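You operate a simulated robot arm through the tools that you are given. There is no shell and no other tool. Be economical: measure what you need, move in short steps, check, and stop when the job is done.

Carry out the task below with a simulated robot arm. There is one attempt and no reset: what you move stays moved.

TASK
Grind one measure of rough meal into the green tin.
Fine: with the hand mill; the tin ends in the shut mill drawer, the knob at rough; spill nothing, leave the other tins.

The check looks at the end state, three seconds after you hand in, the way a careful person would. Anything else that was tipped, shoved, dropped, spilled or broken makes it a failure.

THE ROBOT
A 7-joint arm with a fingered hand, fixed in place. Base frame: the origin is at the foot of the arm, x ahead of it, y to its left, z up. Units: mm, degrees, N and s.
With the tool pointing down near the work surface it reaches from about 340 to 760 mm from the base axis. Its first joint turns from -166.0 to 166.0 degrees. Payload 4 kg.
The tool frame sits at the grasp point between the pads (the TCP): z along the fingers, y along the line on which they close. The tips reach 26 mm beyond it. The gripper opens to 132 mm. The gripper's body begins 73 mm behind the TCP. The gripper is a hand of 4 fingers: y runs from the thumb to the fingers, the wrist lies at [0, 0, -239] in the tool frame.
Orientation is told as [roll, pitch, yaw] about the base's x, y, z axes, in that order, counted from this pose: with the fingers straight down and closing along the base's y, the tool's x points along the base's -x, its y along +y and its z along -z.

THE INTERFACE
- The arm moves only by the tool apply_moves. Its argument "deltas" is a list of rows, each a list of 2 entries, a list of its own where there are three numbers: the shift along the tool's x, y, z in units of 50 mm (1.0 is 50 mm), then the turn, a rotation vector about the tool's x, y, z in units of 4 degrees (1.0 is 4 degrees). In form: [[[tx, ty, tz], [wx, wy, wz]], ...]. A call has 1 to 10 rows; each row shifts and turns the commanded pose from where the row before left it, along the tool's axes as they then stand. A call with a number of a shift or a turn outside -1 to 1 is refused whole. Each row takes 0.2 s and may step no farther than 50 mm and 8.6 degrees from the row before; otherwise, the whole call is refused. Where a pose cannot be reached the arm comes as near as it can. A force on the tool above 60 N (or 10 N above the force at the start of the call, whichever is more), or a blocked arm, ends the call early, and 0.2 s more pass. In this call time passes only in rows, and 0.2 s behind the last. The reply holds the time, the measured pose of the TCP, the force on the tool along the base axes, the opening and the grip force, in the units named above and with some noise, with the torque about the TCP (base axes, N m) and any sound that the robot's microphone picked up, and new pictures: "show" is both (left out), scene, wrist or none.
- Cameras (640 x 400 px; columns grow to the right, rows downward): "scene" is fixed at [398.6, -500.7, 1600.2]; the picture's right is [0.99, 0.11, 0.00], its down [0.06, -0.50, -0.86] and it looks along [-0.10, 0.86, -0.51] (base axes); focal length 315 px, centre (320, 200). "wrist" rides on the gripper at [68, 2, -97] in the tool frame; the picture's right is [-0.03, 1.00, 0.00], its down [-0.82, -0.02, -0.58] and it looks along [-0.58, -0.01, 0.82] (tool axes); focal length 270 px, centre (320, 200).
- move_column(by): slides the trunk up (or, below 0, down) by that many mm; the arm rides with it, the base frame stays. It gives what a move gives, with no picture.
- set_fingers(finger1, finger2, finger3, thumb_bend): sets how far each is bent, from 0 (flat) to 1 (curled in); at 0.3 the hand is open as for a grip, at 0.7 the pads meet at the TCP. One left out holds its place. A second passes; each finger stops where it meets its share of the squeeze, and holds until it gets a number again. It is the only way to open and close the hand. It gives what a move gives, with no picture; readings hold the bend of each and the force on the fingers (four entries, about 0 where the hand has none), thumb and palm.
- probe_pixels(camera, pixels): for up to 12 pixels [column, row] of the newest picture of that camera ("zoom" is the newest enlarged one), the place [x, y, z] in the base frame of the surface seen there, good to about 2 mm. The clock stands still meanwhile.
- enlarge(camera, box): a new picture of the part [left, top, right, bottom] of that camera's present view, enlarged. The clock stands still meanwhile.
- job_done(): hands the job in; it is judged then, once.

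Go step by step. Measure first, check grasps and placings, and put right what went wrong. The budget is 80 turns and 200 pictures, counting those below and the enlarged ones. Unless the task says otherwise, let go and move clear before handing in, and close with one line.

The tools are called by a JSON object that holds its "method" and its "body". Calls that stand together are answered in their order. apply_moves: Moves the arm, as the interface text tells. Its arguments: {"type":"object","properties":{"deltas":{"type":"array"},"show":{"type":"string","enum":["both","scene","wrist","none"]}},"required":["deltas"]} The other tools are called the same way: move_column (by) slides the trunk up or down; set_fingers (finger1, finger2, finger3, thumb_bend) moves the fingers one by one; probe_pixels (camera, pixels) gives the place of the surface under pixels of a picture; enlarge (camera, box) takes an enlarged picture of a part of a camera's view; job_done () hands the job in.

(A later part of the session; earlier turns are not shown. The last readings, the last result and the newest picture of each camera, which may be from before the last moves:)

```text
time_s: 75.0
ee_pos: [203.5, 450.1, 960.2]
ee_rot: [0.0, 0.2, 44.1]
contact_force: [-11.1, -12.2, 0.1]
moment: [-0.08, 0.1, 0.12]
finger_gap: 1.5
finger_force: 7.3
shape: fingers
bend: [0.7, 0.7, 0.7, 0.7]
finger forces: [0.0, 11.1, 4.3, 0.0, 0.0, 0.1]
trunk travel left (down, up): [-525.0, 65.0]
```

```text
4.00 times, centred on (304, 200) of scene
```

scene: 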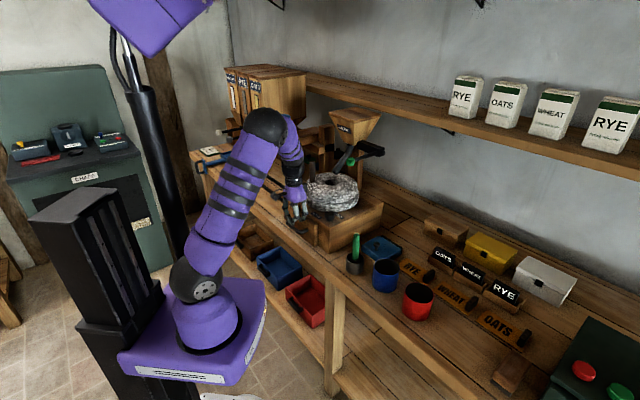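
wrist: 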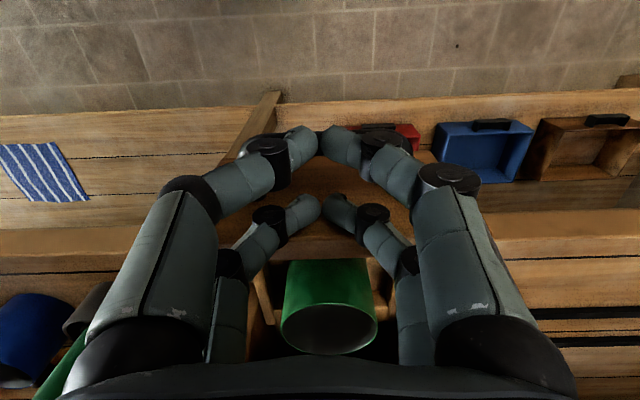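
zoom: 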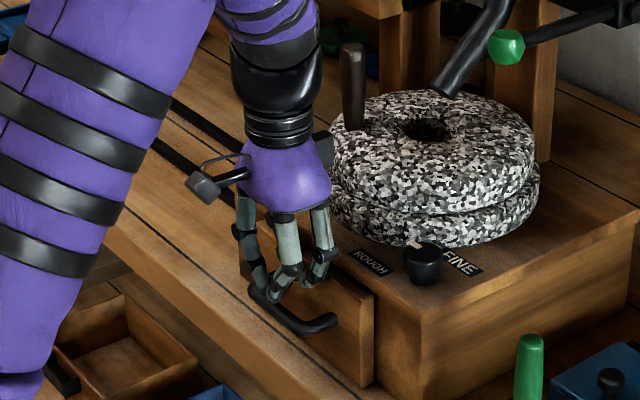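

A 16 N resistance and the panel seems against the housing. One more small push to confirm it's fully shut, then back off and look.

{"method": "apply_moves", "body": {"deltas": [[[-0.08, 0, 0], [0, 0, 0]], [[-0.08, 0, 0], [0, 0, 0]]], "show": "none"}}

{"method": "apply_moves", "body": {"deltas": [[[0.3, 0, 0], [0, 0, 0]], [[0.4, 0, 0], [0, 0, 0]], [[0.5, 0, -0.5], [0, 0, 0]], [[0.4, 0, -0.8], [0, 0, 0]], [[0, 0, -0.9], [0, 0, 0]], [[0, 0, -0.9], [0, 0, 0]]], "show": "both"}}

{"method": "enlarge", "body": {"camera": "scene", "box": [250, 150, 378, 250]}}

```text
time_s: 75.6
ee_pos: [203.5, 451.1, 959.1]
ee_rot: [-0.3, 0.5, 44.2]
contact_force: [-37.7, -36.7, 7.3]
moment: [-0.13, 0.34, 0.42]
finger_gap: 1.3
finger_force: 25.9
shape: fingers
bend: [0.7, 0.7, 0.7, 0.7]
finger forces: [0.1, 36.1, 15.6, 0.0, 0.1, 0.0]
trunk travel left (down, up): [-525.0, 65.0]
```

```text
time_s: 77.0
ee_pos: [153.8, 401.8, 1113.4]
ee_rot: [0.0, 0.0, 44.0]
contact_force: [-0.1, 0.2, -0.1]
moment: [-0.04, 0.05, 0.0]
finger_gap: 1.4
finger_force: 0.0
shape: fingers
bend: [0.7, 0.7, 0.7, 0.7]
finger forces: [0.0, 0.0, 0.1, 0.0, 0.0, 0.1]
trunk travel left (down, up): [-525.0, 65.0]
```

scene: 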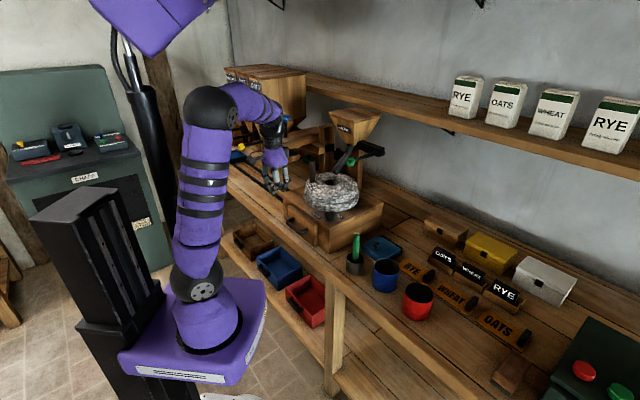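
wrist: 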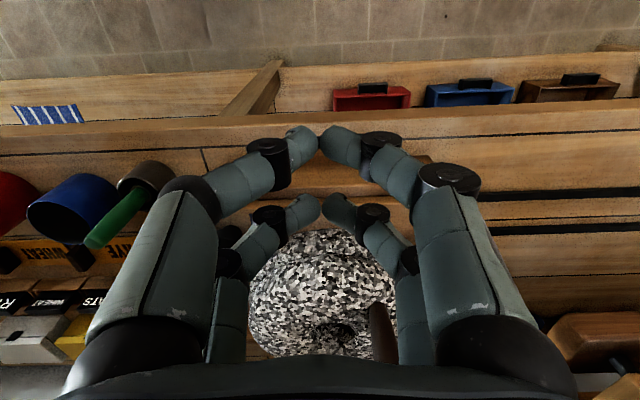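

```text
4.00 times, centred on (314, 200) of scene
```

zoom: 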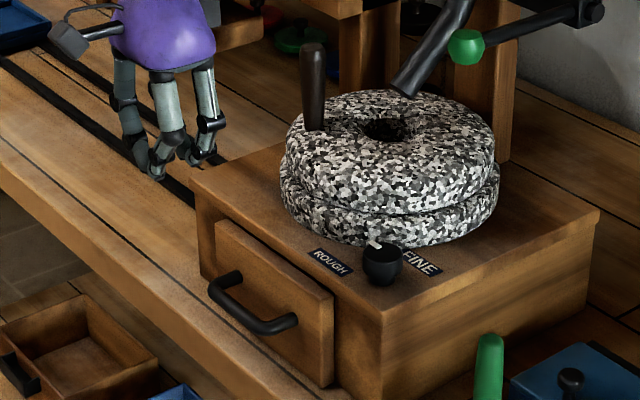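

The drawer is shut flush. Next the dosing lever: its green knob near (388,458,1188). I'll go above it with the closed fist and look.

{"method": "apply_moves", "body": {"deltas": [[[0, 0, -0.98], [0, 0, 0]], [[0, 0, -0.98], [0, 0, 0]], [[0, 0, -0.98], [0, 0, 0]], [[-0.84, -0.49, 0], [0, 0, 0]], [[-0.84, -0.49, 0], [0, 0, 0]], [[-0.84, -0.49, 0], [0, 0, 0]], [[-0.84, -0.49, 0], [0, 0, 0]], [[-0.84, -0.49, 0], [0, 0, 0]]], "show": "both"}}

{"method": "enlarge", "body": {"camera": "scene", "box": [290, 80, 418, 180]}}

```text
time_s: 78.8
ee_pos: [380.5, 456.9, 1260.7]
ee_rot: [0.0, 0.0, 44.2]
contact_force: [-0.4, -0.9, 1.6]
moment: [0.03, -0.01, 0.01]
finger_gap: 1.2
finger_force: 0.0
shape: fingers
bend: [0.7, 0.7, 0.7, 0.7]
finger forces: [0.1, 0.0, 0.1, 0.0, 0.0, 0.0]
out of reach, approached as far as the arm can: row 8
trunk travel left (down, up): [-525.0, 65.0]
```

scene: 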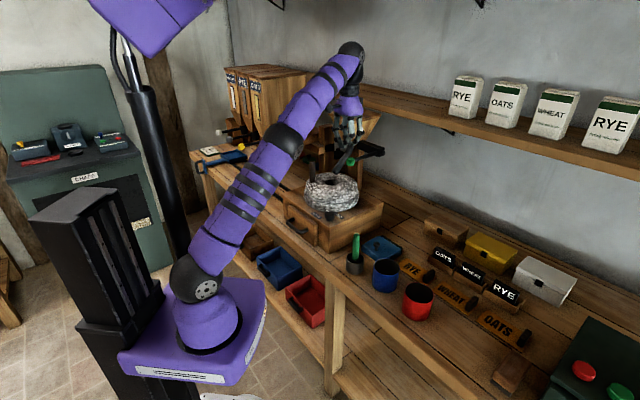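
wrist: 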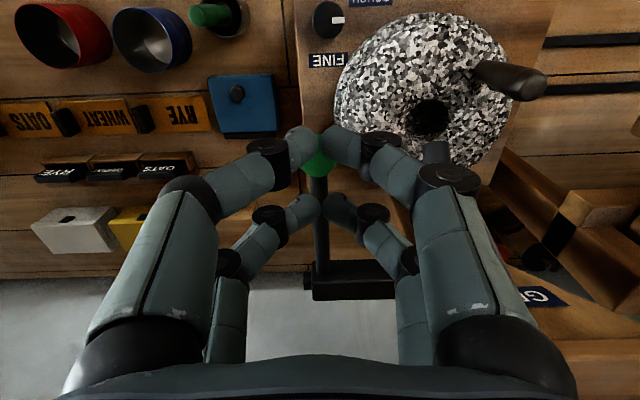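

```text
4.00 times, centred on (354, 130) of scene
```

zoom: 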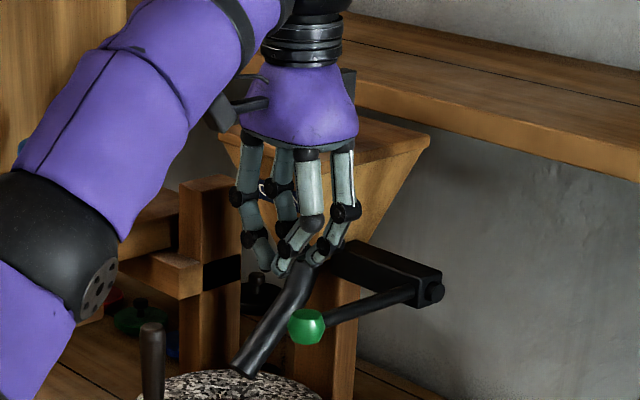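

The arm is at full stretch; raising the trunk will help. First pull back slightly, then raise, and probe the knob.

{"method": "probe_pixels", "body": {"camera": "zoom", "pixels": [[305, 312], [292, 325], [318, 325], [305, 338], [345, 315], [410, 292], [433, 292]]}}

{"method": "apply_moves", "body": {"deltas": [[[0.8, 0, 0], [0, 0, 0]], [[0.8, 0, 0], [0, 0, 0]]], "show": "none"}}

{"method": "move_column", "body": {"by": 60}}

```text
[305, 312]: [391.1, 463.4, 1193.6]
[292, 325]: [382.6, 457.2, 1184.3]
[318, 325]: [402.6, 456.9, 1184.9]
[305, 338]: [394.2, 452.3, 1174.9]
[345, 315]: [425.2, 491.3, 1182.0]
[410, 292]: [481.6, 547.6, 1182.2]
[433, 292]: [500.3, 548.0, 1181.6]
```

```text
time_s: 79.4
ee_pos: [319.2, 400.5, 1262.8]
ee_rot: [0.1, -0.1, 44.0]
contact_force: [-0.8, -0.4, 0.5]
moment: [0.03, -0.03, -0.01]
finger_gap: 1.4
finger_force: 0.0
shape: fingers
bend: [0.7, 0.7, 0.7, 0.7]
finger forces: [0.0, 0.1, 0.1, 0.0, 0.0, 0.1]
trunk travel left (down, up): [-525.0, 65.0]
```

```text
time_s: 80.4
ee_pos: [318.9, 402.4, 1322.9]
ee_rot: [0.0, 0.1, 43.9]
contact_force: [-0.1, 0.3, -0.2]
moment: [0.0, -0.03, 0.01]
finger_gap: 1.2
finger_force: 0.0
shape: fingers
bend: [0.7, 0.7, 0.7, 0.7]
finger forces: [0.0, 0.0, 0.0, 0.1, 0.0, 0.0]
trunk travel left (down, up): [-585.0, 5.0]
```

Knob centre is ≈(393,464,1184), with the rod running to the pivot at (482,548). I lower here and then move forward above the knob, then look.

{"method": "apply_moves", "body": {"deltas": [[[0, 0, 0.88], [0, 0, 0]], [[0, 0, 0.88], [0, 0, 0]], [[-0.64, -0.05, 0], [0, 0, 0]], [[-0.64, -0.05, 0], [0, 0, 0]], [[-0.64, -0.05, 0], [0, 0, 0]]], "show": "both"}}

{"method": "enlarge", "body": {"camera": "scene", "box": [290, 90, 418, 190]}}

```text
time_s: 81.6
ee_pos: [396.5, 463.3, 1233.7]
ee_rot: [0.0, 0.1, 43.9]
contact_force: [1.2, -0.3, 0.0]
moment: [0.0, 0.03, -0.01]
finger_gap: 1.4
finger_force: 0.1
shape: fingers
bend: [0.7, 0.7, 0.7, 0.7]
finger forces: [0.0, 0.0, 0.0, 0.0, 0.0, 0.1]
trunk travel left (down, up): [-585.0, 5.0]
```

scene: 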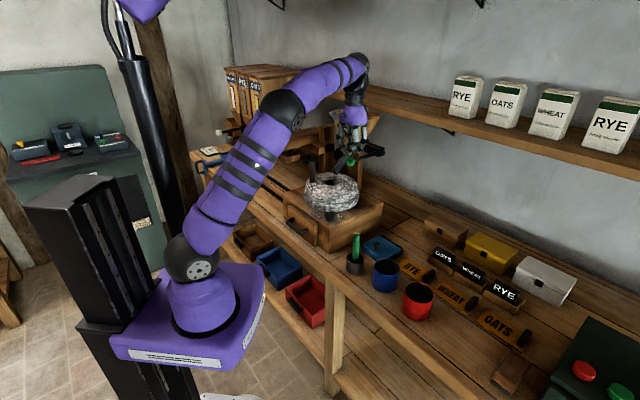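
wrist: 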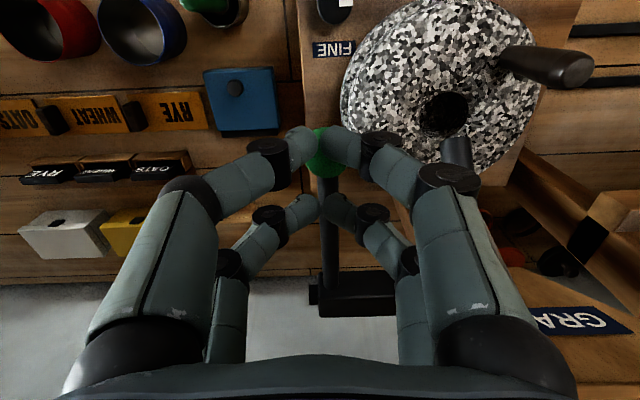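

```text
4.00 times, centred on (354, 140) of scene
```

zoom: 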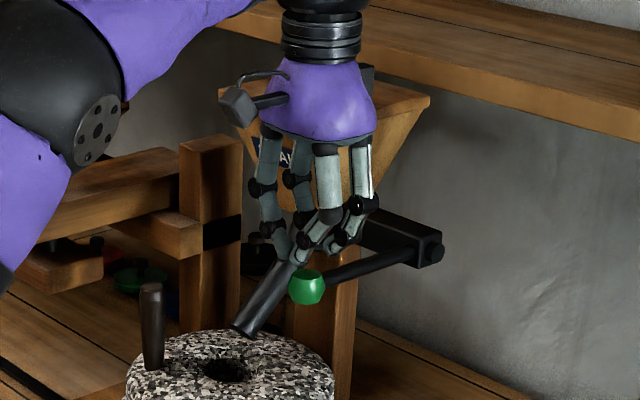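

Directly above the knob. Pressing down slowly.

{"method": "apply_moves", "body": {"deltas": [[[0, 0, 0.15], [0, 0, 0]], [[0, 0, 0.15], [0, 0, 0]], [[0, 0, 0.15], [0, 0, 0]], [[0, 0, 0.15], [0, 0, 0]], [[0, 0, 0.15], [0, 0, 0]]], "show": "none"}}

{"method": "enlarge", "body": {"camera": "scene", "box": [290, 90, 418, 190]}}

```text
time_s: 82.8
ee_pos: [395.1, 464.0, 1197.2]
ee_rot: [0.2, -0.2, 44.0]
contact_force: [2.1, 3.7, 2.2]
moment: [0.12, -0.03, -0.01]
finger_gap: 1.6
finger_force: 2.3
shape: fingers
bend: [0.7, 0.7, 0.7, 0.7]
finger forces: [0.1, 4.1, 0.0, 0.0, 0.0, 0.0]
trunk travel left (down, up): [-585.0, 5.0]
```

```text
4.00 times, centred on (354, 140) of scene
```

zoom: 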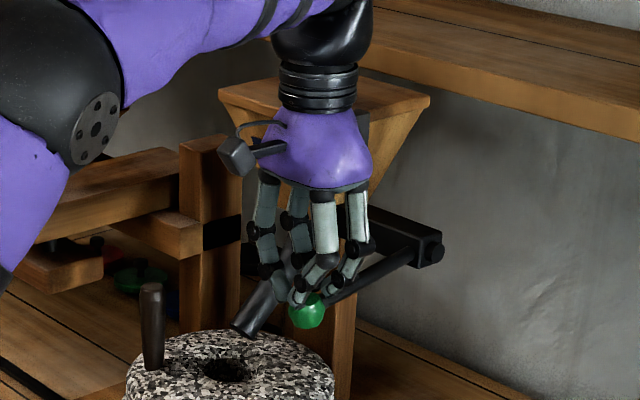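

The lever yields downward with little force. Continuing down.

{"method": "apply_moves", "body": {"deltas": [[[0, 0, 0.15], [0, 0, 0]], [[0, 0, 0.15], [0, 0, 0]], [[0, 0, 0.15], [0, 0, 0]], [[0, 0, 0.15], [0, 0, 0]], [[0, 0, 0.15], [0, 0, 0]], [[0, 0, 0.15], [0, 0, 0]]], "show": "none"}}

{"method": "enlarge", "body": {"camera": "scene", "box": [290, 90, 418, 190]}}

{"method": "enlarge", "body": {"camera": "wrist", "box": [230, 50, 500, 220]}}

```text
time_s: 84.3
ee_pos: [398.1, 466.5, 1161.3]
ee_rot: [0.3, -1.6, 43.8]
contact_force: [1.6, 1.5, 15.1]
moment: [0.17, -0.19, 0.02]
finger_gap: 1.5
finger_force: 8.0
shape: fingers
bend: [0.7, 0.75, 0.68, 0.7]
finger forces: [0.0, 16.6, 0.1, 0.1, 0.0, 0.0]
trunk travel left (down, up): [-585.0, 5.0]
stopped in row 6: the force on the tool passed its limit at 60 N (the readings are from after the stop); the commanded pose is now the measured one
```

```text
4.00 times, centred on (354, 140) of scene
```

zoom: 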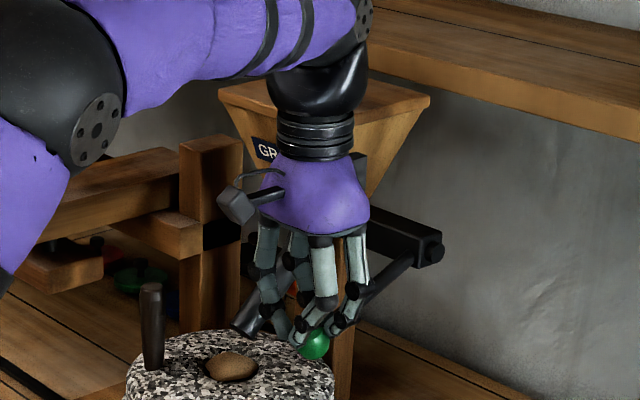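

```text
2.35 times, centred on (365, 135) of wrist
```

zoom: 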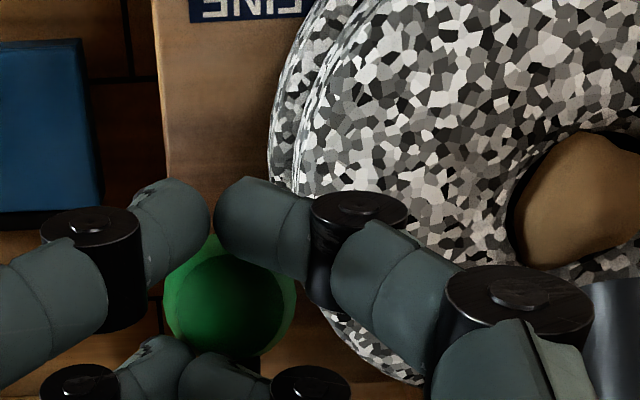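

Grain has dropped into the eye (zoom (232,365)) — one measure. I raise off the lever and check whether it stays.

{"method": "apply_moves", "body": {"deltas": [[[0, 0, -0.2], [0, 0, 0]], [[0, 0, -0.4], [0, 0, 0]], [[0.2, 0, -0.6], [0, 0, 0]], [[0.6, 0, -0.6], [0, 0, 0]], [[0.8, 0, -0.4], [0, 0, 0]], [[0.8, 0, 0], [0, 0, 0]]], "show": "both"}}

{"method": "enlarge", "body": {"camera": "scene", "box": [290, 100, 418, 200]}}

{"method": "enlarge", "body": {"camera": "wrist", "box": [230, 80, 500, 300]}}

```text
time_s: 85.7
ee_pos: [307.5, 379.4, 1265.9]
ee_rot: [0.2, -1.2, 43.9]
contact_force: [-0.4, 0.3, 0.5]
moment: [-0.03, 0.01, -0.03]
finger_gap: 1.1
finger_force: 0.0
shape: fingers
bend: [0.7, 0.7, 0.7, 0.7]
finger forces: [0.0, 0.0, 0.0, 0.0, 0.0, 0.1]
trunk travel left (down, up): [-585.0, 5.0]
```

scene: 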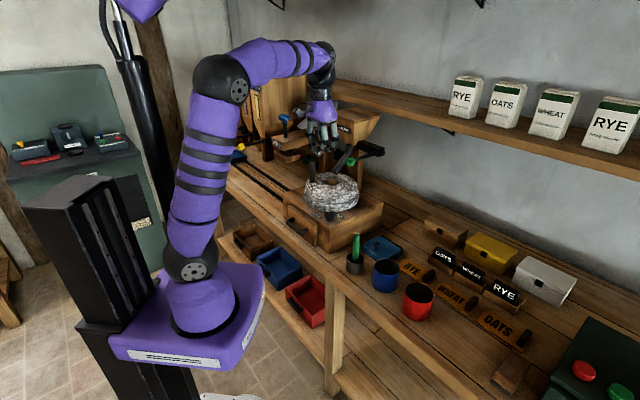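
wrist: 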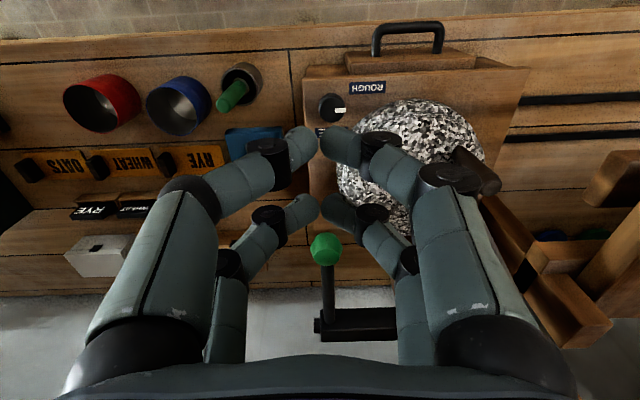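

```text
4.00 times, centred on (354, 150) of scene
```

zoom: 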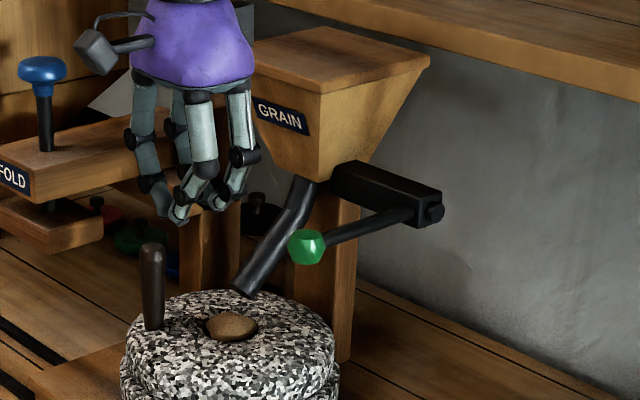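

```text
1.82 times, centred on (365, 190) of wrist
```

zoom: 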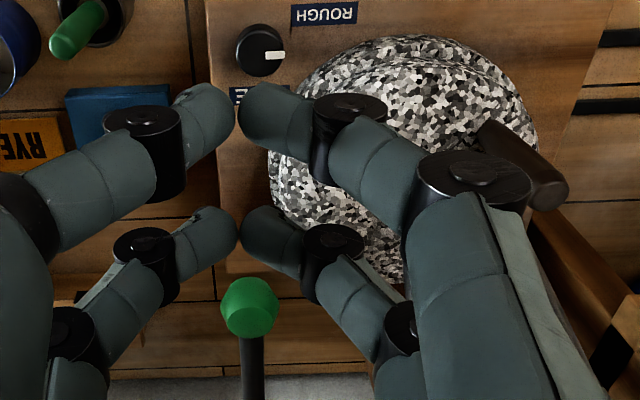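

The lever sprang back and exactly one heap of grain sits in the eye. Now the handle: I'll probe handle and neighbouring beams for clearances.

{"method": "probe_pixels", "body": {"camera": "zoom", "pixels": [[540, 195], [500, 140], [560, 290], [630, 300]]}}

{"method": "probe_pixels", "body": {"camera": "wrist", "pixels": [[540, 260], [600, 200], [610, 330], [487, 180], [470, 160], [520, 340], [555, 290]]}}

{"method": "probe_pixels", "body": {"camera": "scene", "pixels": [[294, 133], [322, 151], [345, 145], [332, 181], [329, 150], [340, 140], [298, 118], [352, 128]]}}

```text
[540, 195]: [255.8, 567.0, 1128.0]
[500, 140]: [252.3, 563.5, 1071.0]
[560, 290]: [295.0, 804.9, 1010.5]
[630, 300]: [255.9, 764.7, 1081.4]
```

```text
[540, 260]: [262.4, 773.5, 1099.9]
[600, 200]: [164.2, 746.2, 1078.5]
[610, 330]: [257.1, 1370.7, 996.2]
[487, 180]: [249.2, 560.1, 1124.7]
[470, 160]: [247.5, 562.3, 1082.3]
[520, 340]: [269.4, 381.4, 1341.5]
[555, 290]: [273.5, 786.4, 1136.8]
```

```text
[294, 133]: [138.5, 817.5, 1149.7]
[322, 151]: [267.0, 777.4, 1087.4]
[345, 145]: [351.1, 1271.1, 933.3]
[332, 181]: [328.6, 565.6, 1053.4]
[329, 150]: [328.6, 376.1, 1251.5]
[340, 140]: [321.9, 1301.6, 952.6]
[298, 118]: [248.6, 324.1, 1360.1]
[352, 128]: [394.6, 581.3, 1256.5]
```

Handle centre ≈(254,570), radius ≈72 around the stone axis (325,578). I'll open partly and come down around the handle.

{"method": "set_fingers", "body": {"finger1": 0.5, "finger2": 0.5, "finger3": 0.5, "thumb_bend": 0.5}}

{"method": "apply_moves", "body": {"deltas": [[[-0.38, 0.7, 0], [0, 0, 0]], [[-0.38, 0.7, 0], [0, 0, 0]], [[-0.38, 0.7, 0], [0, 0, 0]], [[-0.38, 0.7, 0], [0, 0, 0]], [[-0.38, 0.7, 0], [0, 0, 0]], [[0, 0, 0.8], [0, 0, 0]], [[0, 0, 0.8], [0, 0, 0]], [[0, 0, 0.7], [0, 0, 0]]], "show": "both"}}

{"method": "enlarge", "body": {"camera": "scene", "box": [270, 100, 398, 200]}}

```text
time_s: 86.7
ee_pos: [308.6, 381.5, 1264.8]
ee_rot: [0.1, -1.1, 43.9]
contact_force: [0.2, -0.2, 0.5]
moment: [-0.01, 0.01, 0.03]
finger_gap: 65.2
finger_force: 0.0
shape: fingers
bend: [0.5, 0.5, 0.5, 0.5]
finger forces: [0.1, 0.0, 0.0, 0.0, 0.1, 0.0]
trunk travel left (down, up): [-585.0, 5.0]
```

```text
time_s: 88.5
ee_pos: [254.0, 574.7, 1155.9]
ee_rot: [0.2, -1.2, 43.9]
contact_force: [0.3, 0.3, 0.2]
moment: [-0.03, 0.02, 0.03]
finger_gap: 65.8
finger_force: 0.0
shape: fingers
bend: [0.5, 0.5, 0.5, 0.5]
finger forces: [0.0, 0.0, 0.0, 0.0, 0.0, 0.1]
trunk travel left (down, up): [-585.0, 5.0]
```

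scene: 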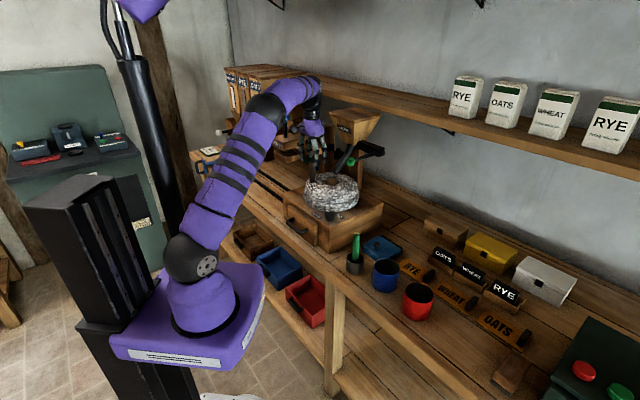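
wrist: 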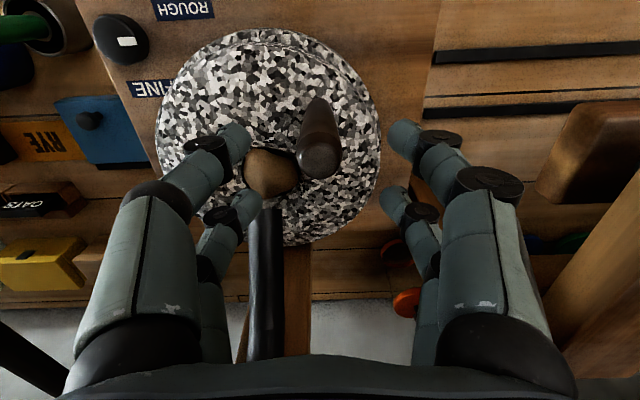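

```text
4.00 times, centred on (334, 150) of scene
```

zoom: 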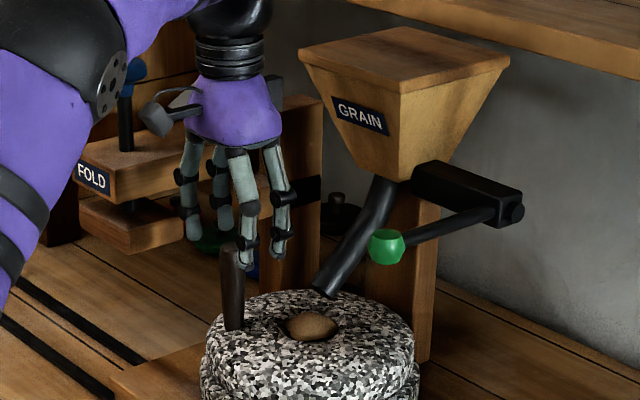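

The handle is centred between the digits. Lowering to TCP z≈1088 and closing to a loose cage.

{"method": "apply_moves", "body": {"deltas": [[[0, -0.04, 0.45], [0, 0, 0]], [[0, 0, 0.45], [0, 0, 0]], [[0, 0, 0.45], [0, 0, 0]]], "show": "none"}}

{"method": "set_fingers", "body": {"finger1": 0.62, "finger2": 0.62, "finger3": 0.62, "thumb_bend": 0.62}}

{"method": "enlarge", "body": {"camera": "wrist", "box": [160, 50, 480, 250]}}

{"method": "enlarge", "body": {"camera": "scene", "box": [270, 120, 398, 220]}}

```text
time_s: 89.3
ee_pos: [257.8, 574.5, 1089.1]
ee_rot: [0.2, -1.2, 44.0]
contact_force: [0.2, -0.1, 0.0]
moment: [0.01, -0.01, 0.03]
finger_gap: 65.5
finger_force: 0.1
shape: fingers
bend: [0.5, 0.5, 0.5, 0.5]
finger forces: [0.1, 0.0, 0.0, 0.0, 0.0, 0.0]
trunk travel left (down, up): [-585.0, 5.0]
```

```text
time_s: 90.3
ee_pos: [256.6, 572.8, 1089.4]
ee_rot: [0.1, -1.1, 43.9]
contact_force: [0.2, 0.2, 0.0]
moment: [-0.01, -0.01, 0.0]
finger_gap: 26.5
finger_force: 0.0
shape: fingers
bend: [0.62, 0.62, 0.62, 0.62]
finger forces: [0.1, 0.0, 0.0, 0.0, 0.0, 0.1]
trunk travel left (down, up): [-585.0, 5.0]
```

```text
2.00 times, centred on (320, 150) of wrist
```

zoom: 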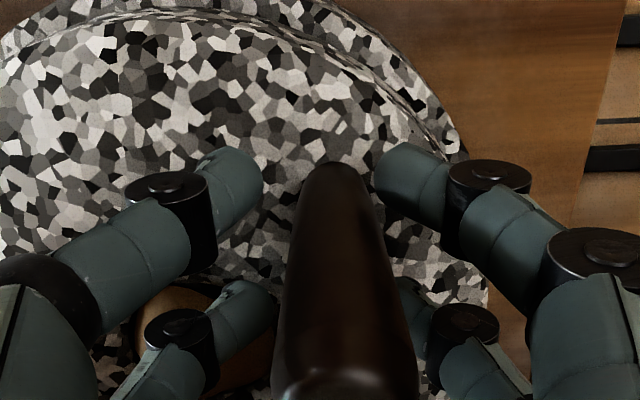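

```text
4.00 times, centred on (334, 170) of scene
```

zoom: 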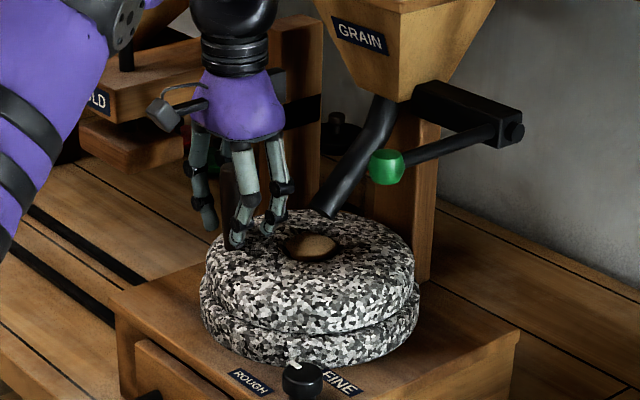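

The handle is nicely between the four digits. Closing on it and sweeping counter-clockwise ~80° through the front as a test.

{"method": "set_fingers", "body": {"finger1": 0.7, "finger2": 0.7, "finger3": 0.7, "thumb_bend": 0.7}}

{"method": "apply_moves", "body": {"deltas": [[[0.136, -0.202, 0], [0, 0, 0]], [[0.1, -0.224, 0], [0, 0, 0]], [[0.06, -0.238, 0], [0, 0, 0]], [[0.016, -0.242, 0], [0, 0, 0]], [[-0.026, -0.242, 0], [0, 0, 0]], [[-0.068, -0.234, 0], [0, 0, 0]], [[-0.108, -0.22, 0], [0, 0, 0]], [[-0.144, -0.196, 0], [0, 0, 0]]], "show": "both"}}

{"method": "enlarge", "body": {"camera": "scene", "box": [270, 120, 398, 220]}}

```text
time_s: 91.3
ee_pos: [256.8, 574.4, 1089.7]
ee_rot: [0.2, -1.3, 44.0]
contact_force: [-2.5, 0.7, -0.6]
moment: [0.0, 0.04, -0.03]
finger_gap: 5.2
finger_force: 1.0
shape: fingers
bend: [0.67, 0.7, 0.7, 0.7]
finger forces: [2.3, 0.0, 0.0, 0.1, 0.0, 0.1]
trunk travel left (down, up): [-585.0, 5.0]
```

```text
time_s: 92.8
ee_pos: [295.4, 507.1, 1085.7]
ee_rot: [0.2, 0.3, 44.8]
contact_force: [-21.9, -20.6, 5.7]
moment: [0.75, -0.48, 1.1]
finger_gap: 3.3
finger_force: 16.2
shape: fingers
bend: [0.69, 0.7, 0.7, 0.7]
finger forces: [30.7, 1.8, 0.0, 0.1, 0.0, 0.0]
trunk travel left (down, up): [-585.0, 5.0]
stopped in row 7: the force on the tool passed its limit at 65 N (the readings are from after the stop); the commanded pose is now the measured one
```

scene: 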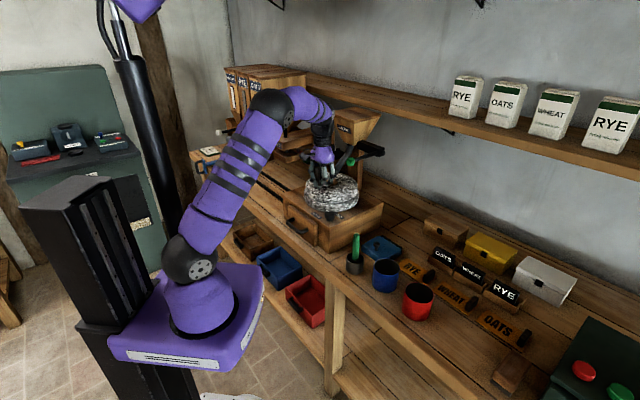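
wrist: 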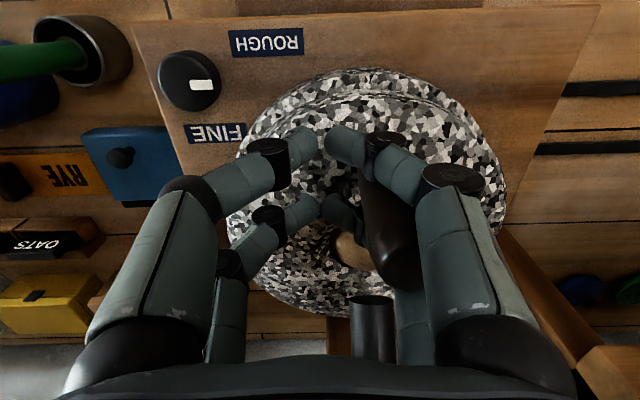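

```text
4.00 times, centred on (334, 170) of scene
```

zoom: 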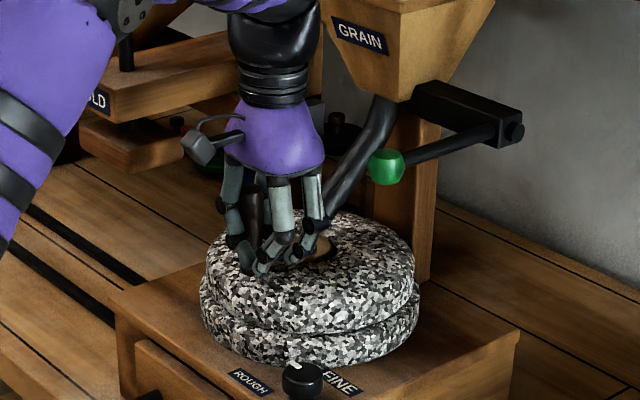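

The digits closed beside the handle and slipped; it's now at wrist (390,220). Let me probe it to see if the stone moved.

{"method": "probe_pixels", "body": {"camera": "wrist", "pixels": [[403, 270], [390, 230], [385, 190], [352, 250], [370, 315]]}}

{"method": "probe_pixels", "body": {"camera": "zoom", "pixels": [[252, 200], [250, 230]]}}

{"method": "enlarge", "body": {"camera": "wrist", "box": [240, 80, 480, 340]}}

```text
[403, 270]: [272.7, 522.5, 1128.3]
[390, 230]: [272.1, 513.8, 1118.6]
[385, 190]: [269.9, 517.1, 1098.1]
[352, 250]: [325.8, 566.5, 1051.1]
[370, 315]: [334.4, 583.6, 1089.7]
```

```text
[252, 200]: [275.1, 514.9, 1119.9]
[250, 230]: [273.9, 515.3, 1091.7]
```

```text
1.54 times, centred on (360, 210) of wrist
```

zoom: 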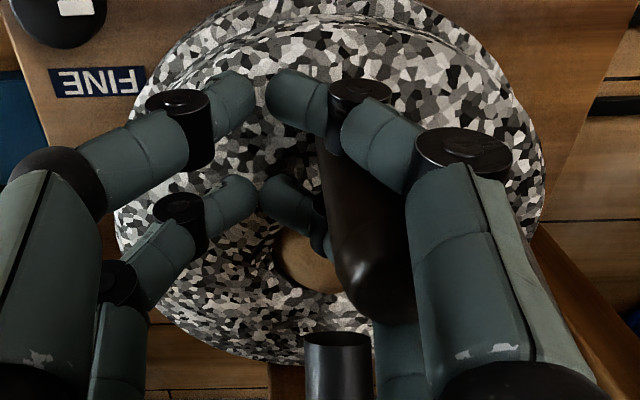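

The handle moved to about (272,523): the stone turned ~43°, so it turns easily, with true R≈74 about C≈(324,577). My arc radius was too small. I'll lift, re-centre over the handle and re-grip.

{"method": "apply_moves", "body": {"deltas": [[[0, 0, -0.5], [0, 0, 0]], [[0, 0, -0.5], [0, 0, 0]], [[0, 0, -0.5], [0, 0, 0]]], "show": "none"}}

{"method": "set_fingers", "body": {"finger1": 0.5, "finger2": 0.5, "finger3": 0.5, "thumb_bend": 0.5}}

{"method": "apply_moves", "body": {"deltas": [[[0.05, 0.28, 0], [0, 0, 0]], [[0.05, 0.28, 0], [0, 0, 0]]], "show": "wrist"}}

{"method": "enlarge", "body": {"camera": "scene", "box": [270, 120, 398, 220]}}

```text
time_s: 93.6
ee_pos: [300.8, 510.7, 1161.4]
ee_rot: [0.2, -0.4, 44.1]
contact_force: [-0.1, -0.9, 0.0]
moment: [0.03, -0.03, 0.0]
finger_gap: 0.8
finger_force: 0.1
shape: fingers
bend: [0.7, 0.7, 0.7, 0.7]
finger forces: [0.0, 0.1, 0.1, 0.0, 0.0, 0.1]
trunk travel left (down, up): [-585.0, 5.0]
```

```text
time_s: 94.6
ee_pos: [301.8, 510.5, 1159.1]
ee_rot: [0.2, 0.0, 44.3]
contact_force: [-0.3, -0.3, -0.4]
moment: [-0.01, 0.0, 0.0]
finger_gap: 65.3
finger_force: 0.1
shape: fingers
bend: [0.5, 0.5, 0.5, 0.5]
finger forces: [0.0, 0.1, 0.1, 0.1, 0.1, 0.0]
trunk travel left (down, up): [-585.0, 5.0]
```

```text
time_s: 95.2
ee_pos: [278.1, 527.7, 1159.7]
ee_rot: [0.2, 0.0, 44.4]
contact_force: [-0.4, -0.8, -0.2]
moment: [-0.01, 0.0, -0.03]
finger_gap: 65.2
finger_force: 0.1
shape: fingers
bend: [0.5, 0.5, 0.5, 0.5]
finger forces: [0.0, 0.0, 0.1, 0.1, 0.0, 0.0]
trunk travel left (down, up): [-585.0, 5.0]
```

wrist: 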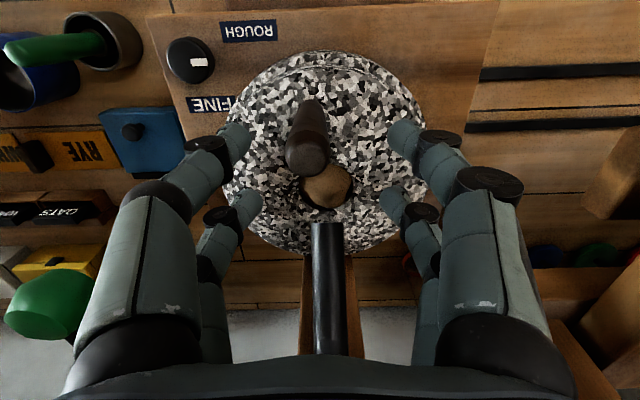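

```text
4.00 times, centred on (334, 170) of scene
```

zoom: 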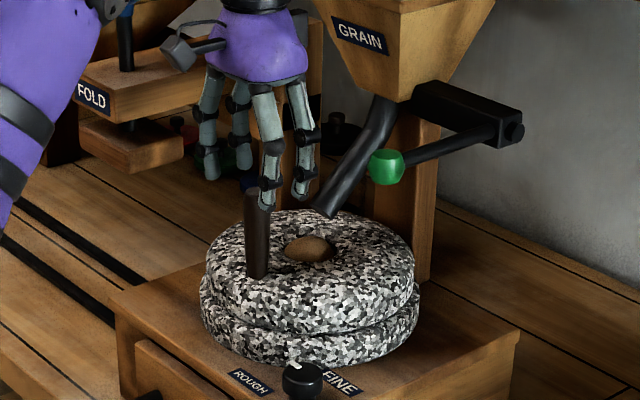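

{"method": "probe_pixels", "body": {"camera": "wrist", "pixels": [[306, 158], [294, 150], [322, 152], [307, 170], [325, 180], [348, 190], [305, 190], [328, 225]]}}

{"method": "probe_pixels", "body": {"camera": "zoom", "pixels": [[250, 200], [266, 200], [258, 193], [258, 265], [258, 230]]}}

```text
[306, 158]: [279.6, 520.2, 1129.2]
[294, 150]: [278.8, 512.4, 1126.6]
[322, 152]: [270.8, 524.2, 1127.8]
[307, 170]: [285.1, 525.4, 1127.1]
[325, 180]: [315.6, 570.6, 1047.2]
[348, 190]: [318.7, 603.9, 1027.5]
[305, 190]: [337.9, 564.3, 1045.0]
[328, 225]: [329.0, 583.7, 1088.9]
```

```text
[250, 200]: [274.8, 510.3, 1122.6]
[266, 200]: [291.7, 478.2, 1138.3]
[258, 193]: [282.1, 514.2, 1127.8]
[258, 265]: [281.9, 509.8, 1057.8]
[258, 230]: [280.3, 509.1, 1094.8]
```

Handle top is centred at (279.5,519). Re-centring, lowering, gripping, then a 70° clockwise sweep with the correct radius.

{"method": "apply_moves", "body": {"deltas": [[[0.1, -0.14, 0.2], [0, 0, 0]], [[0, 0, 0.6], [0, 0, 0]], [[0, 0, 0.6], [0, 0, 0]]], "show": "none"}}

{"method": "set_fingers", "body": {"finger1": 0.7, "finger2": 0.7, "finger3": 0.7, "thumb_bend": 0.7}}

{"method": "enlarge", "body": {"camera": "wrist", "box": [160, 50, 480, 250]}}

{"method": "apply_moves", "body": {"deltas": [[[0.011, 0.256, 0], [0, 0, 0]], [[-0.033, 0.254, 0], [0, 0, 0]], [[-0.077, 0.244, 0], [0, 0, 0]], [[-0.118, 0.228, 0], [0, 0, 0]], [[-0.156, 0.204, 0], [0, 0, 0]], [[-0.188, 0.174, 0], [0, 0, 0]], [[-0.216, 0.138, 0], [0, 0, 0]]], "show": "wrist"}}

{"method": "enlarge", "body": {"camera": "scene", "box": [270, 120, 398, 220]}}

```text
time_s: 96.0
ee_pos: [278.0, 520.2, 1089.9]
ee_rot: [0.2, 0.1, 44.5]
contact_force: [-0.5, -0.3, 0.1]
moment: [0.0, -0.01, 0.01]
finger_gap: 65.3
finger_force: 0.1
shape: fingers
bend: [0.5, 0.5, 0.5, 0.5]
finger forces: [0.0, 0.0, 0.0, 0.0, 0.0, 0.0]
trunk travel left (down, up): [-585.0, 5.0]
```

```text
time_s: 97.0
ee_pos: [278.2, 519.7, 1089.8]
ee_rot: [0.3, -0.1, 44.4]
contact_force: [-0.3, -1.1, -0.3]
moment: [-0.01, 0.01, 0.0]
finger_gap: 1.7
finger_force: 0.5
shape: fingers
bend: [0.7, 0.7, 0.69, 0.7]
finger forces: [0.1, 0.2, 0.5, 0.0, 0.0, 0.0]
trunk travel left (down, up): [-585.0, 5.0]
```

```text
2.00 times, centred on (320, 150) of wrist
```

zoom: 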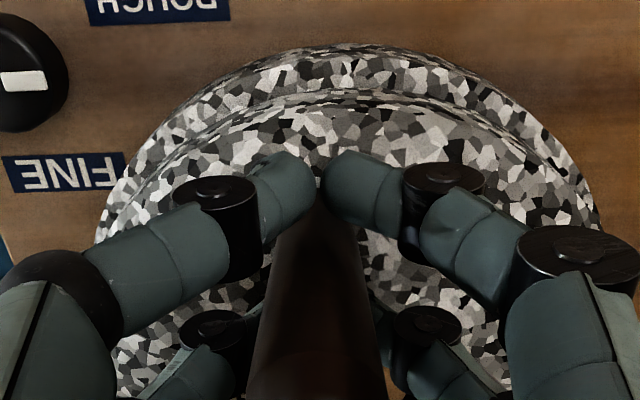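

```text
time_s: 98.6
ee_pos: [239.9, 589.0, 1089.7]
ee_rot: [0.1, 1.8, 44.6]
contact_force: [-25.3, -26.3, 3.6]
moment: [0.12, -0.16, -0.77]
finger_gap: 2.4
finger_force: 17.6
shape: fingers
bend: [0.7, 0.7, 0.7, 0.7]
finger forces: [0.0, 0.1, 0.0, 0.0, 35.3, 0.0]
trunk travel left (down, up): [-585.0, 5.0]
stopped in row 7: the force on the tool passed its limit at 69 N (the readings are from after the stop); the commanded pose is now the measured one
```

wrist: 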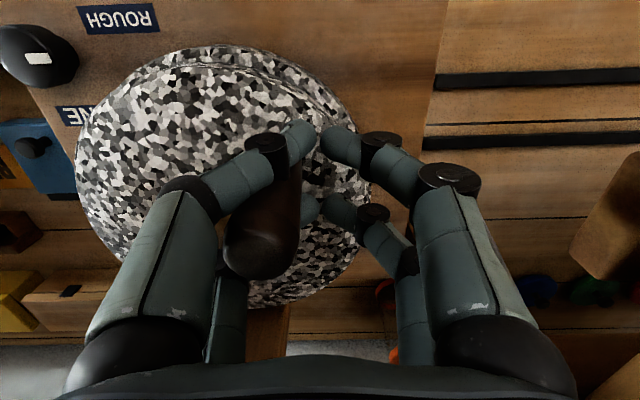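

```text
4.00 times, centred on (334, 170) of scene
```

zoom: 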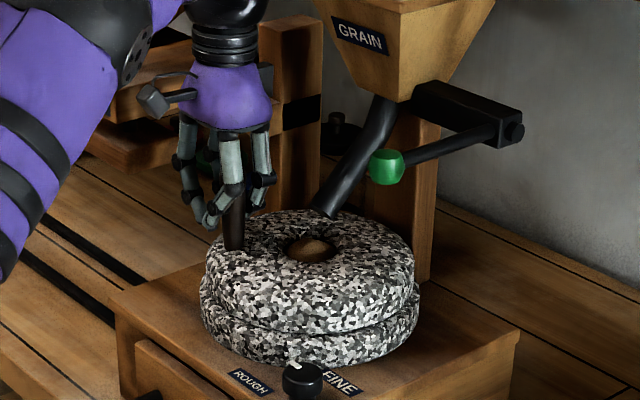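

The heap in the eye looks smaller, so grinding has begun; the handle trails inside the cage toward the thumb side (35 N on it). I'll measure the handle and compare the heap.

{"method": "probe_pixels", "body": {"camera": "wrist", "pixels": [[258, 260], [235, 245], [262, 225], [280, 200]]}}

{"method": "enlarge", "body": {"camera": "scene", "box": [310, 160, 374, 210]}}

{"method": "probe_pixels", "body": {"camera": "zoom", "pixels": [[380, 215], [420, 205], [340, 220], [375, 190]]}}

```text
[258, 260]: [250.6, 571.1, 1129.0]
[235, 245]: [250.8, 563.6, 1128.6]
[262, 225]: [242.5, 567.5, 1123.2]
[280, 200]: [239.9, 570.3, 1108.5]
```

```text
8.00 times, centred on (342, 185) of scene
```

zoom: 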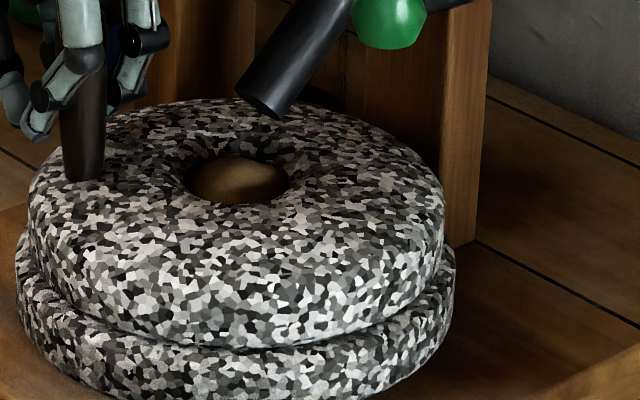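

```text
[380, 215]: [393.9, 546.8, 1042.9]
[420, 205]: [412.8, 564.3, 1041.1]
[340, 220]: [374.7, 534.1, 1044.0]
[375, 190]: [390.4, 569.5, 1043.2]
```

Heap is now lower than the stone's top – grinding works on this motion. I'll run back-and-forth strokes with the lag (≈21 mm) accounted for, and check.

{"method": "apply_moves", "body": {"deltas": [[[0.06, -0.42, 0], [0, 0, 0]], [[0.06, -0.42, 0], [0, 0, 0]], [[0.144, -0.214, 0], [0, 0, 0]], [[0.106, -0.237, 0], [0, 0, 0]], [[0.063, -0.252, 0], [0, 0, 0]], [[0.017, -0.256, 0], [0, 0, 0]], [[-0.027, -0.256, 0], [0, 0, 0]], [[-0.072, -0.247, 0], [0, 0, 0]]], "show": "wrist"}}

{"method": "enlarge", "body": {"camera": "scene", "box": [290, 150, 370, 210]}}

```text
time_s: 100.4
ee_pos: [317.0, 499.4, 1087.6]
ee_rot: [-0.1, 1.2, 44.3]
contact_force: [-0.6, -1.4, -2.1]
moment: [-0.03, -0.03, 0.03]
finger_gap: 5.1
finger_force: 0.6
shape: fingers
bend: [0.69, 0.7, 0.7, 0.7]
finger forces: [1.0, 0.0, 0.0, 0.0, 0.0, 0.0]
trunk travel left (down, up): [-585.0, 5.0]
```

wrist: 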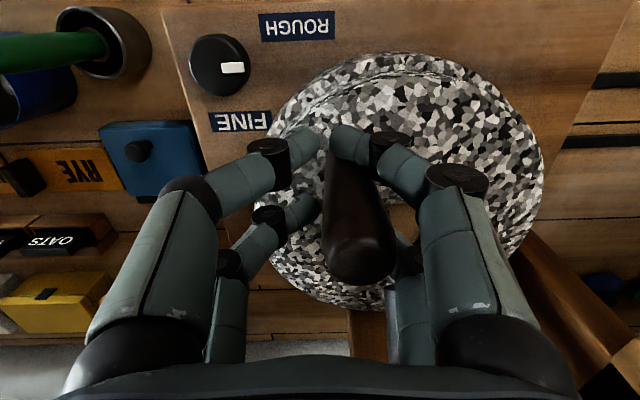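

```text
6.67 times, centred on (330, 180) of scene
```

zoom: 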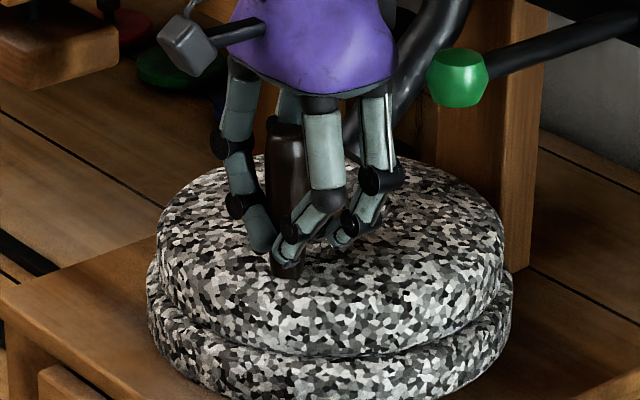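

Smooth. Now the clockwise return stroke, then look at the heap.

{"method": "apply_moves", "body": {"deltas": [[[0, 0.42, 0], [0, 0, 0]], [[0, 0.4, 0], [0, 0, 0]], [[0.072, 0.247, 0], [0, 0, 0]], [[0.027, 0.256, 0], [0, 0, 0]], [[-0.017, 0.256, 0], [0, 0, 0]], [[-0.063, 0.252, 0], [0, 0, 0]], [[-0.106, 0.237, 0], [0, 0, 0]], [[-0.144, 0.214, 0], [0, 0, 0]]], "show": "wrist"}}

{"method": "enlarge", "body": {"camera": "scene", "box": [310, 160, 374, 210]}}

```text
time_s: 102.2
ee_pos: [241.2, 585.9, 1087.8]
ee_rot: [0.1, 1.5, 44.1]
contact_force: [-28.8, -9.4, -4.6]
moment: [0.24, -0.2, -0.64]
finger_gap: 0.1
finger_force: 11.8
shape: fingers
bend: [0.69, 0.7, 0.7, 0.71]
finger forces: [0.1, 0.0, 0.0, 0.0, 24.6, 0.0]
trunk travel left (down, up): [-585.0, 5.0]
```

wrist: 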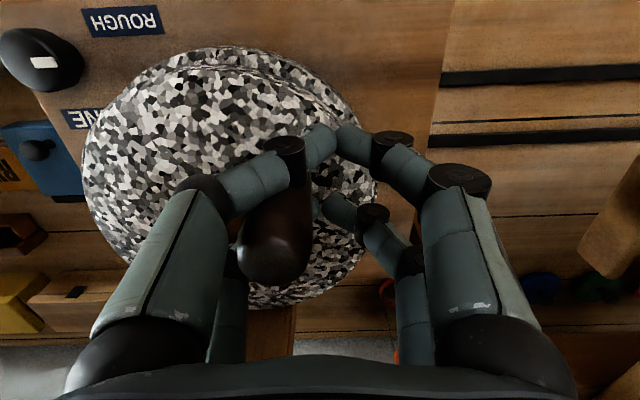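

```text
8.00 times, centred on (342, 185) of scene
```

zoom: 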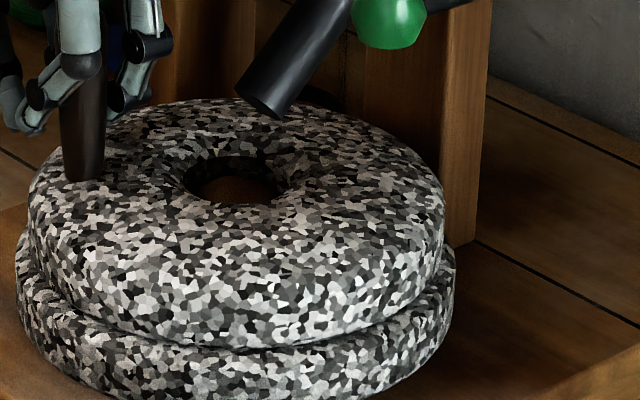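

The heap sinks steadily with strokes. I'll run several more strokes in sequence with small corrections, then check.

{"method": "apply_moves", "body": {"deltas": [[[0.06, -0.42, 0], [0, 0, 0]], [[0.06, -0.4, 0], [0, 0, 0]], [[0.144, -0.214, 0], [0, 0, 0]], [[0.106, -0.237, 0], [0, 0, 0]], [[0.063, -0.252, 0], [0, 0, 0]], [[0.017, -0.256, 0], [0, 0, 0]], [[-0.027, -0.256, 0], [0, 0, 0]], [[-0.072, -0.247, 0], [0, 0, 0]]], "show": "none"}}

{"method": "apply_moves", "body": {"deltas": [[[0, 0.42, 0], [0, 0, 0]], [[0, 0.4, 0], [0, 0, 0]], [[0.072, 0.247, 0], [0, 0, 0]], [[0.027, 0.256, 0], [0, 0, 0]], [[-0.017, 0.256, 0], [0, 0, 0]], [[-0.063, 0.252, 0], [0, 0, 0]], [[-0.09, 0.237, 0], [0, 0, 0]], [[-0.1, 0.214, 0], [0, 0, 0]]], "show": "none"}}

{"method": "apply_moves", "body": {"deltas": [[[0, -0.42, 0], [0, 0, 0]], [[0, -0.4, 0], [0, 0, 0]], [[0.144, -0.214, 0], [0, 0, 0]], [[0.106, -0.237, 0], [0, 0, 0]], [[0.063, -0.252, 0], [0, 0, 0]], [[0.017, -0.256, 0], [0, 0, 0]], [[-0.027, -0.256, 0], [0, 0, 0]], [[-0.072, -0.247, 0], [0, 0, 0]]], "show": "none"}}

{"method": "apply_moves", "body": {"deltas": [[[-0.03, 0.42, 0], [0, 0, 0]], [[-0.03, 0.4, 0], [0, 0, 0]], [[0.072, 0.247, 0], [0, 0, 0]], [[0.027, 0.256, 0], [0, 0, 0]], [[-0.017, 0.256, 0], [0, 0, 0]], [[-0.063, 0.252, 0], [0, 0, 0]], [[-0.09, 0.237, 0], [0, 0, 0]], [[-0.1, 0.214, 0], [0, 0, 0]]], "show": "wrist"}}

{"method": "enlarge", "body": {"camera": "scene", "box": [310, 160, 374, 210]}}

```text
time_s: 104.0
ee_pos: [309.7, 495.3, 1089.5]
ee_rot: [0.0, 1.5, 44.5]
contact_force: [-5.1, -5.3, -0.2]
moment: [0.11, -0.08, 0.28]
finger_gap: 4.5
finger_force: 3.1
shape: fingers
bend: [0.69, 0.7, 0.7, 0.7]
finger forces: [5.3, 0.3, 0.1, 0.0, 0.0, 0.0]
trunk travel left (down, up): [-585.0, 5.0]
```

```text
time_s: 105.8
ee_pos: [235.9, 581.9, 1087.8]
ee_rot: [0.0, 1.4, 44.5]
contact_force: [4.0, 1.3, 1.9]
moment: [0.02, -0.09, 0.06]
finger_gap: 4.4
finger_force: 2.6
shape: fingers
bend: [0.7, 0.7, 0.68, 0.7]
finger forces: [0.0, 0.0, 4.9, 0.1, 0.6, 0.0]
trunk travel left (down, up): [-585.0, 5.0]
```

```text
time_s: 107.6
ee_pos: [307.7, 495.8, 1088.9]
ee_rot: [0.1, 1.2, 44.5]
contact_force: [5.7, 15.1, 5.1]
moment: [0.41, -0.09, -0.18]
finger_gap: 4.7
finger_force: 7.2
shape: fingers
bend: [0.7, 0.66, 0.7, 0.7]
finger forces: [0.0, 14.1, 0.0, 0.0, 0.0, 0.0]
trunk travel left (down, up): [-585.0, 5.0]
```

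```text
time_s: 109.4
ee_pos: [234.3, 583.6, 1087.1]
ee_rot: [0.0, 1.3, 44.7]
contact_force: [-4.3, -1.1, 0.1]
moment: [-0.03, -0.1, -0.12]
finger_gap: 3.3
finger_force: 3.4
shape: fingers
bend: [0.7, 0.7, 0.69, 0.7]
finger forces: [0.1, 0.0, 1.8, 0.0, 4.4, 0.1]
trunk travel left (down, up): [-585.0, 5.0]
```

wrist: 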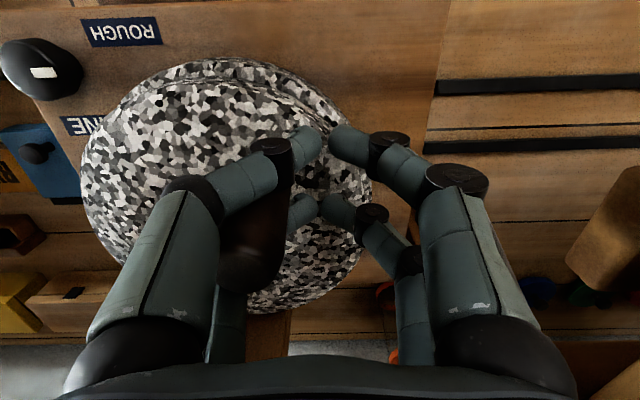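

```text
8.00 times, centred on (342, 185) of scene
```

zoom: 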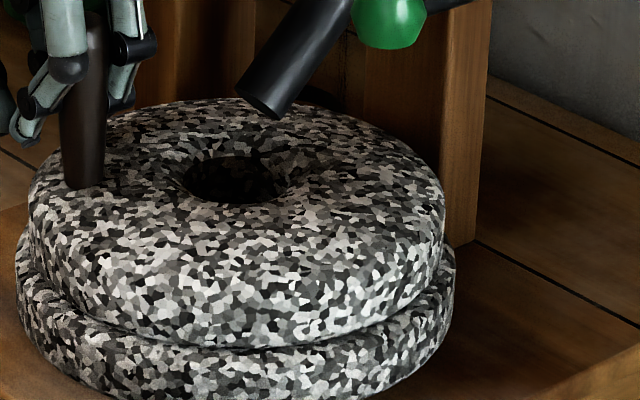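

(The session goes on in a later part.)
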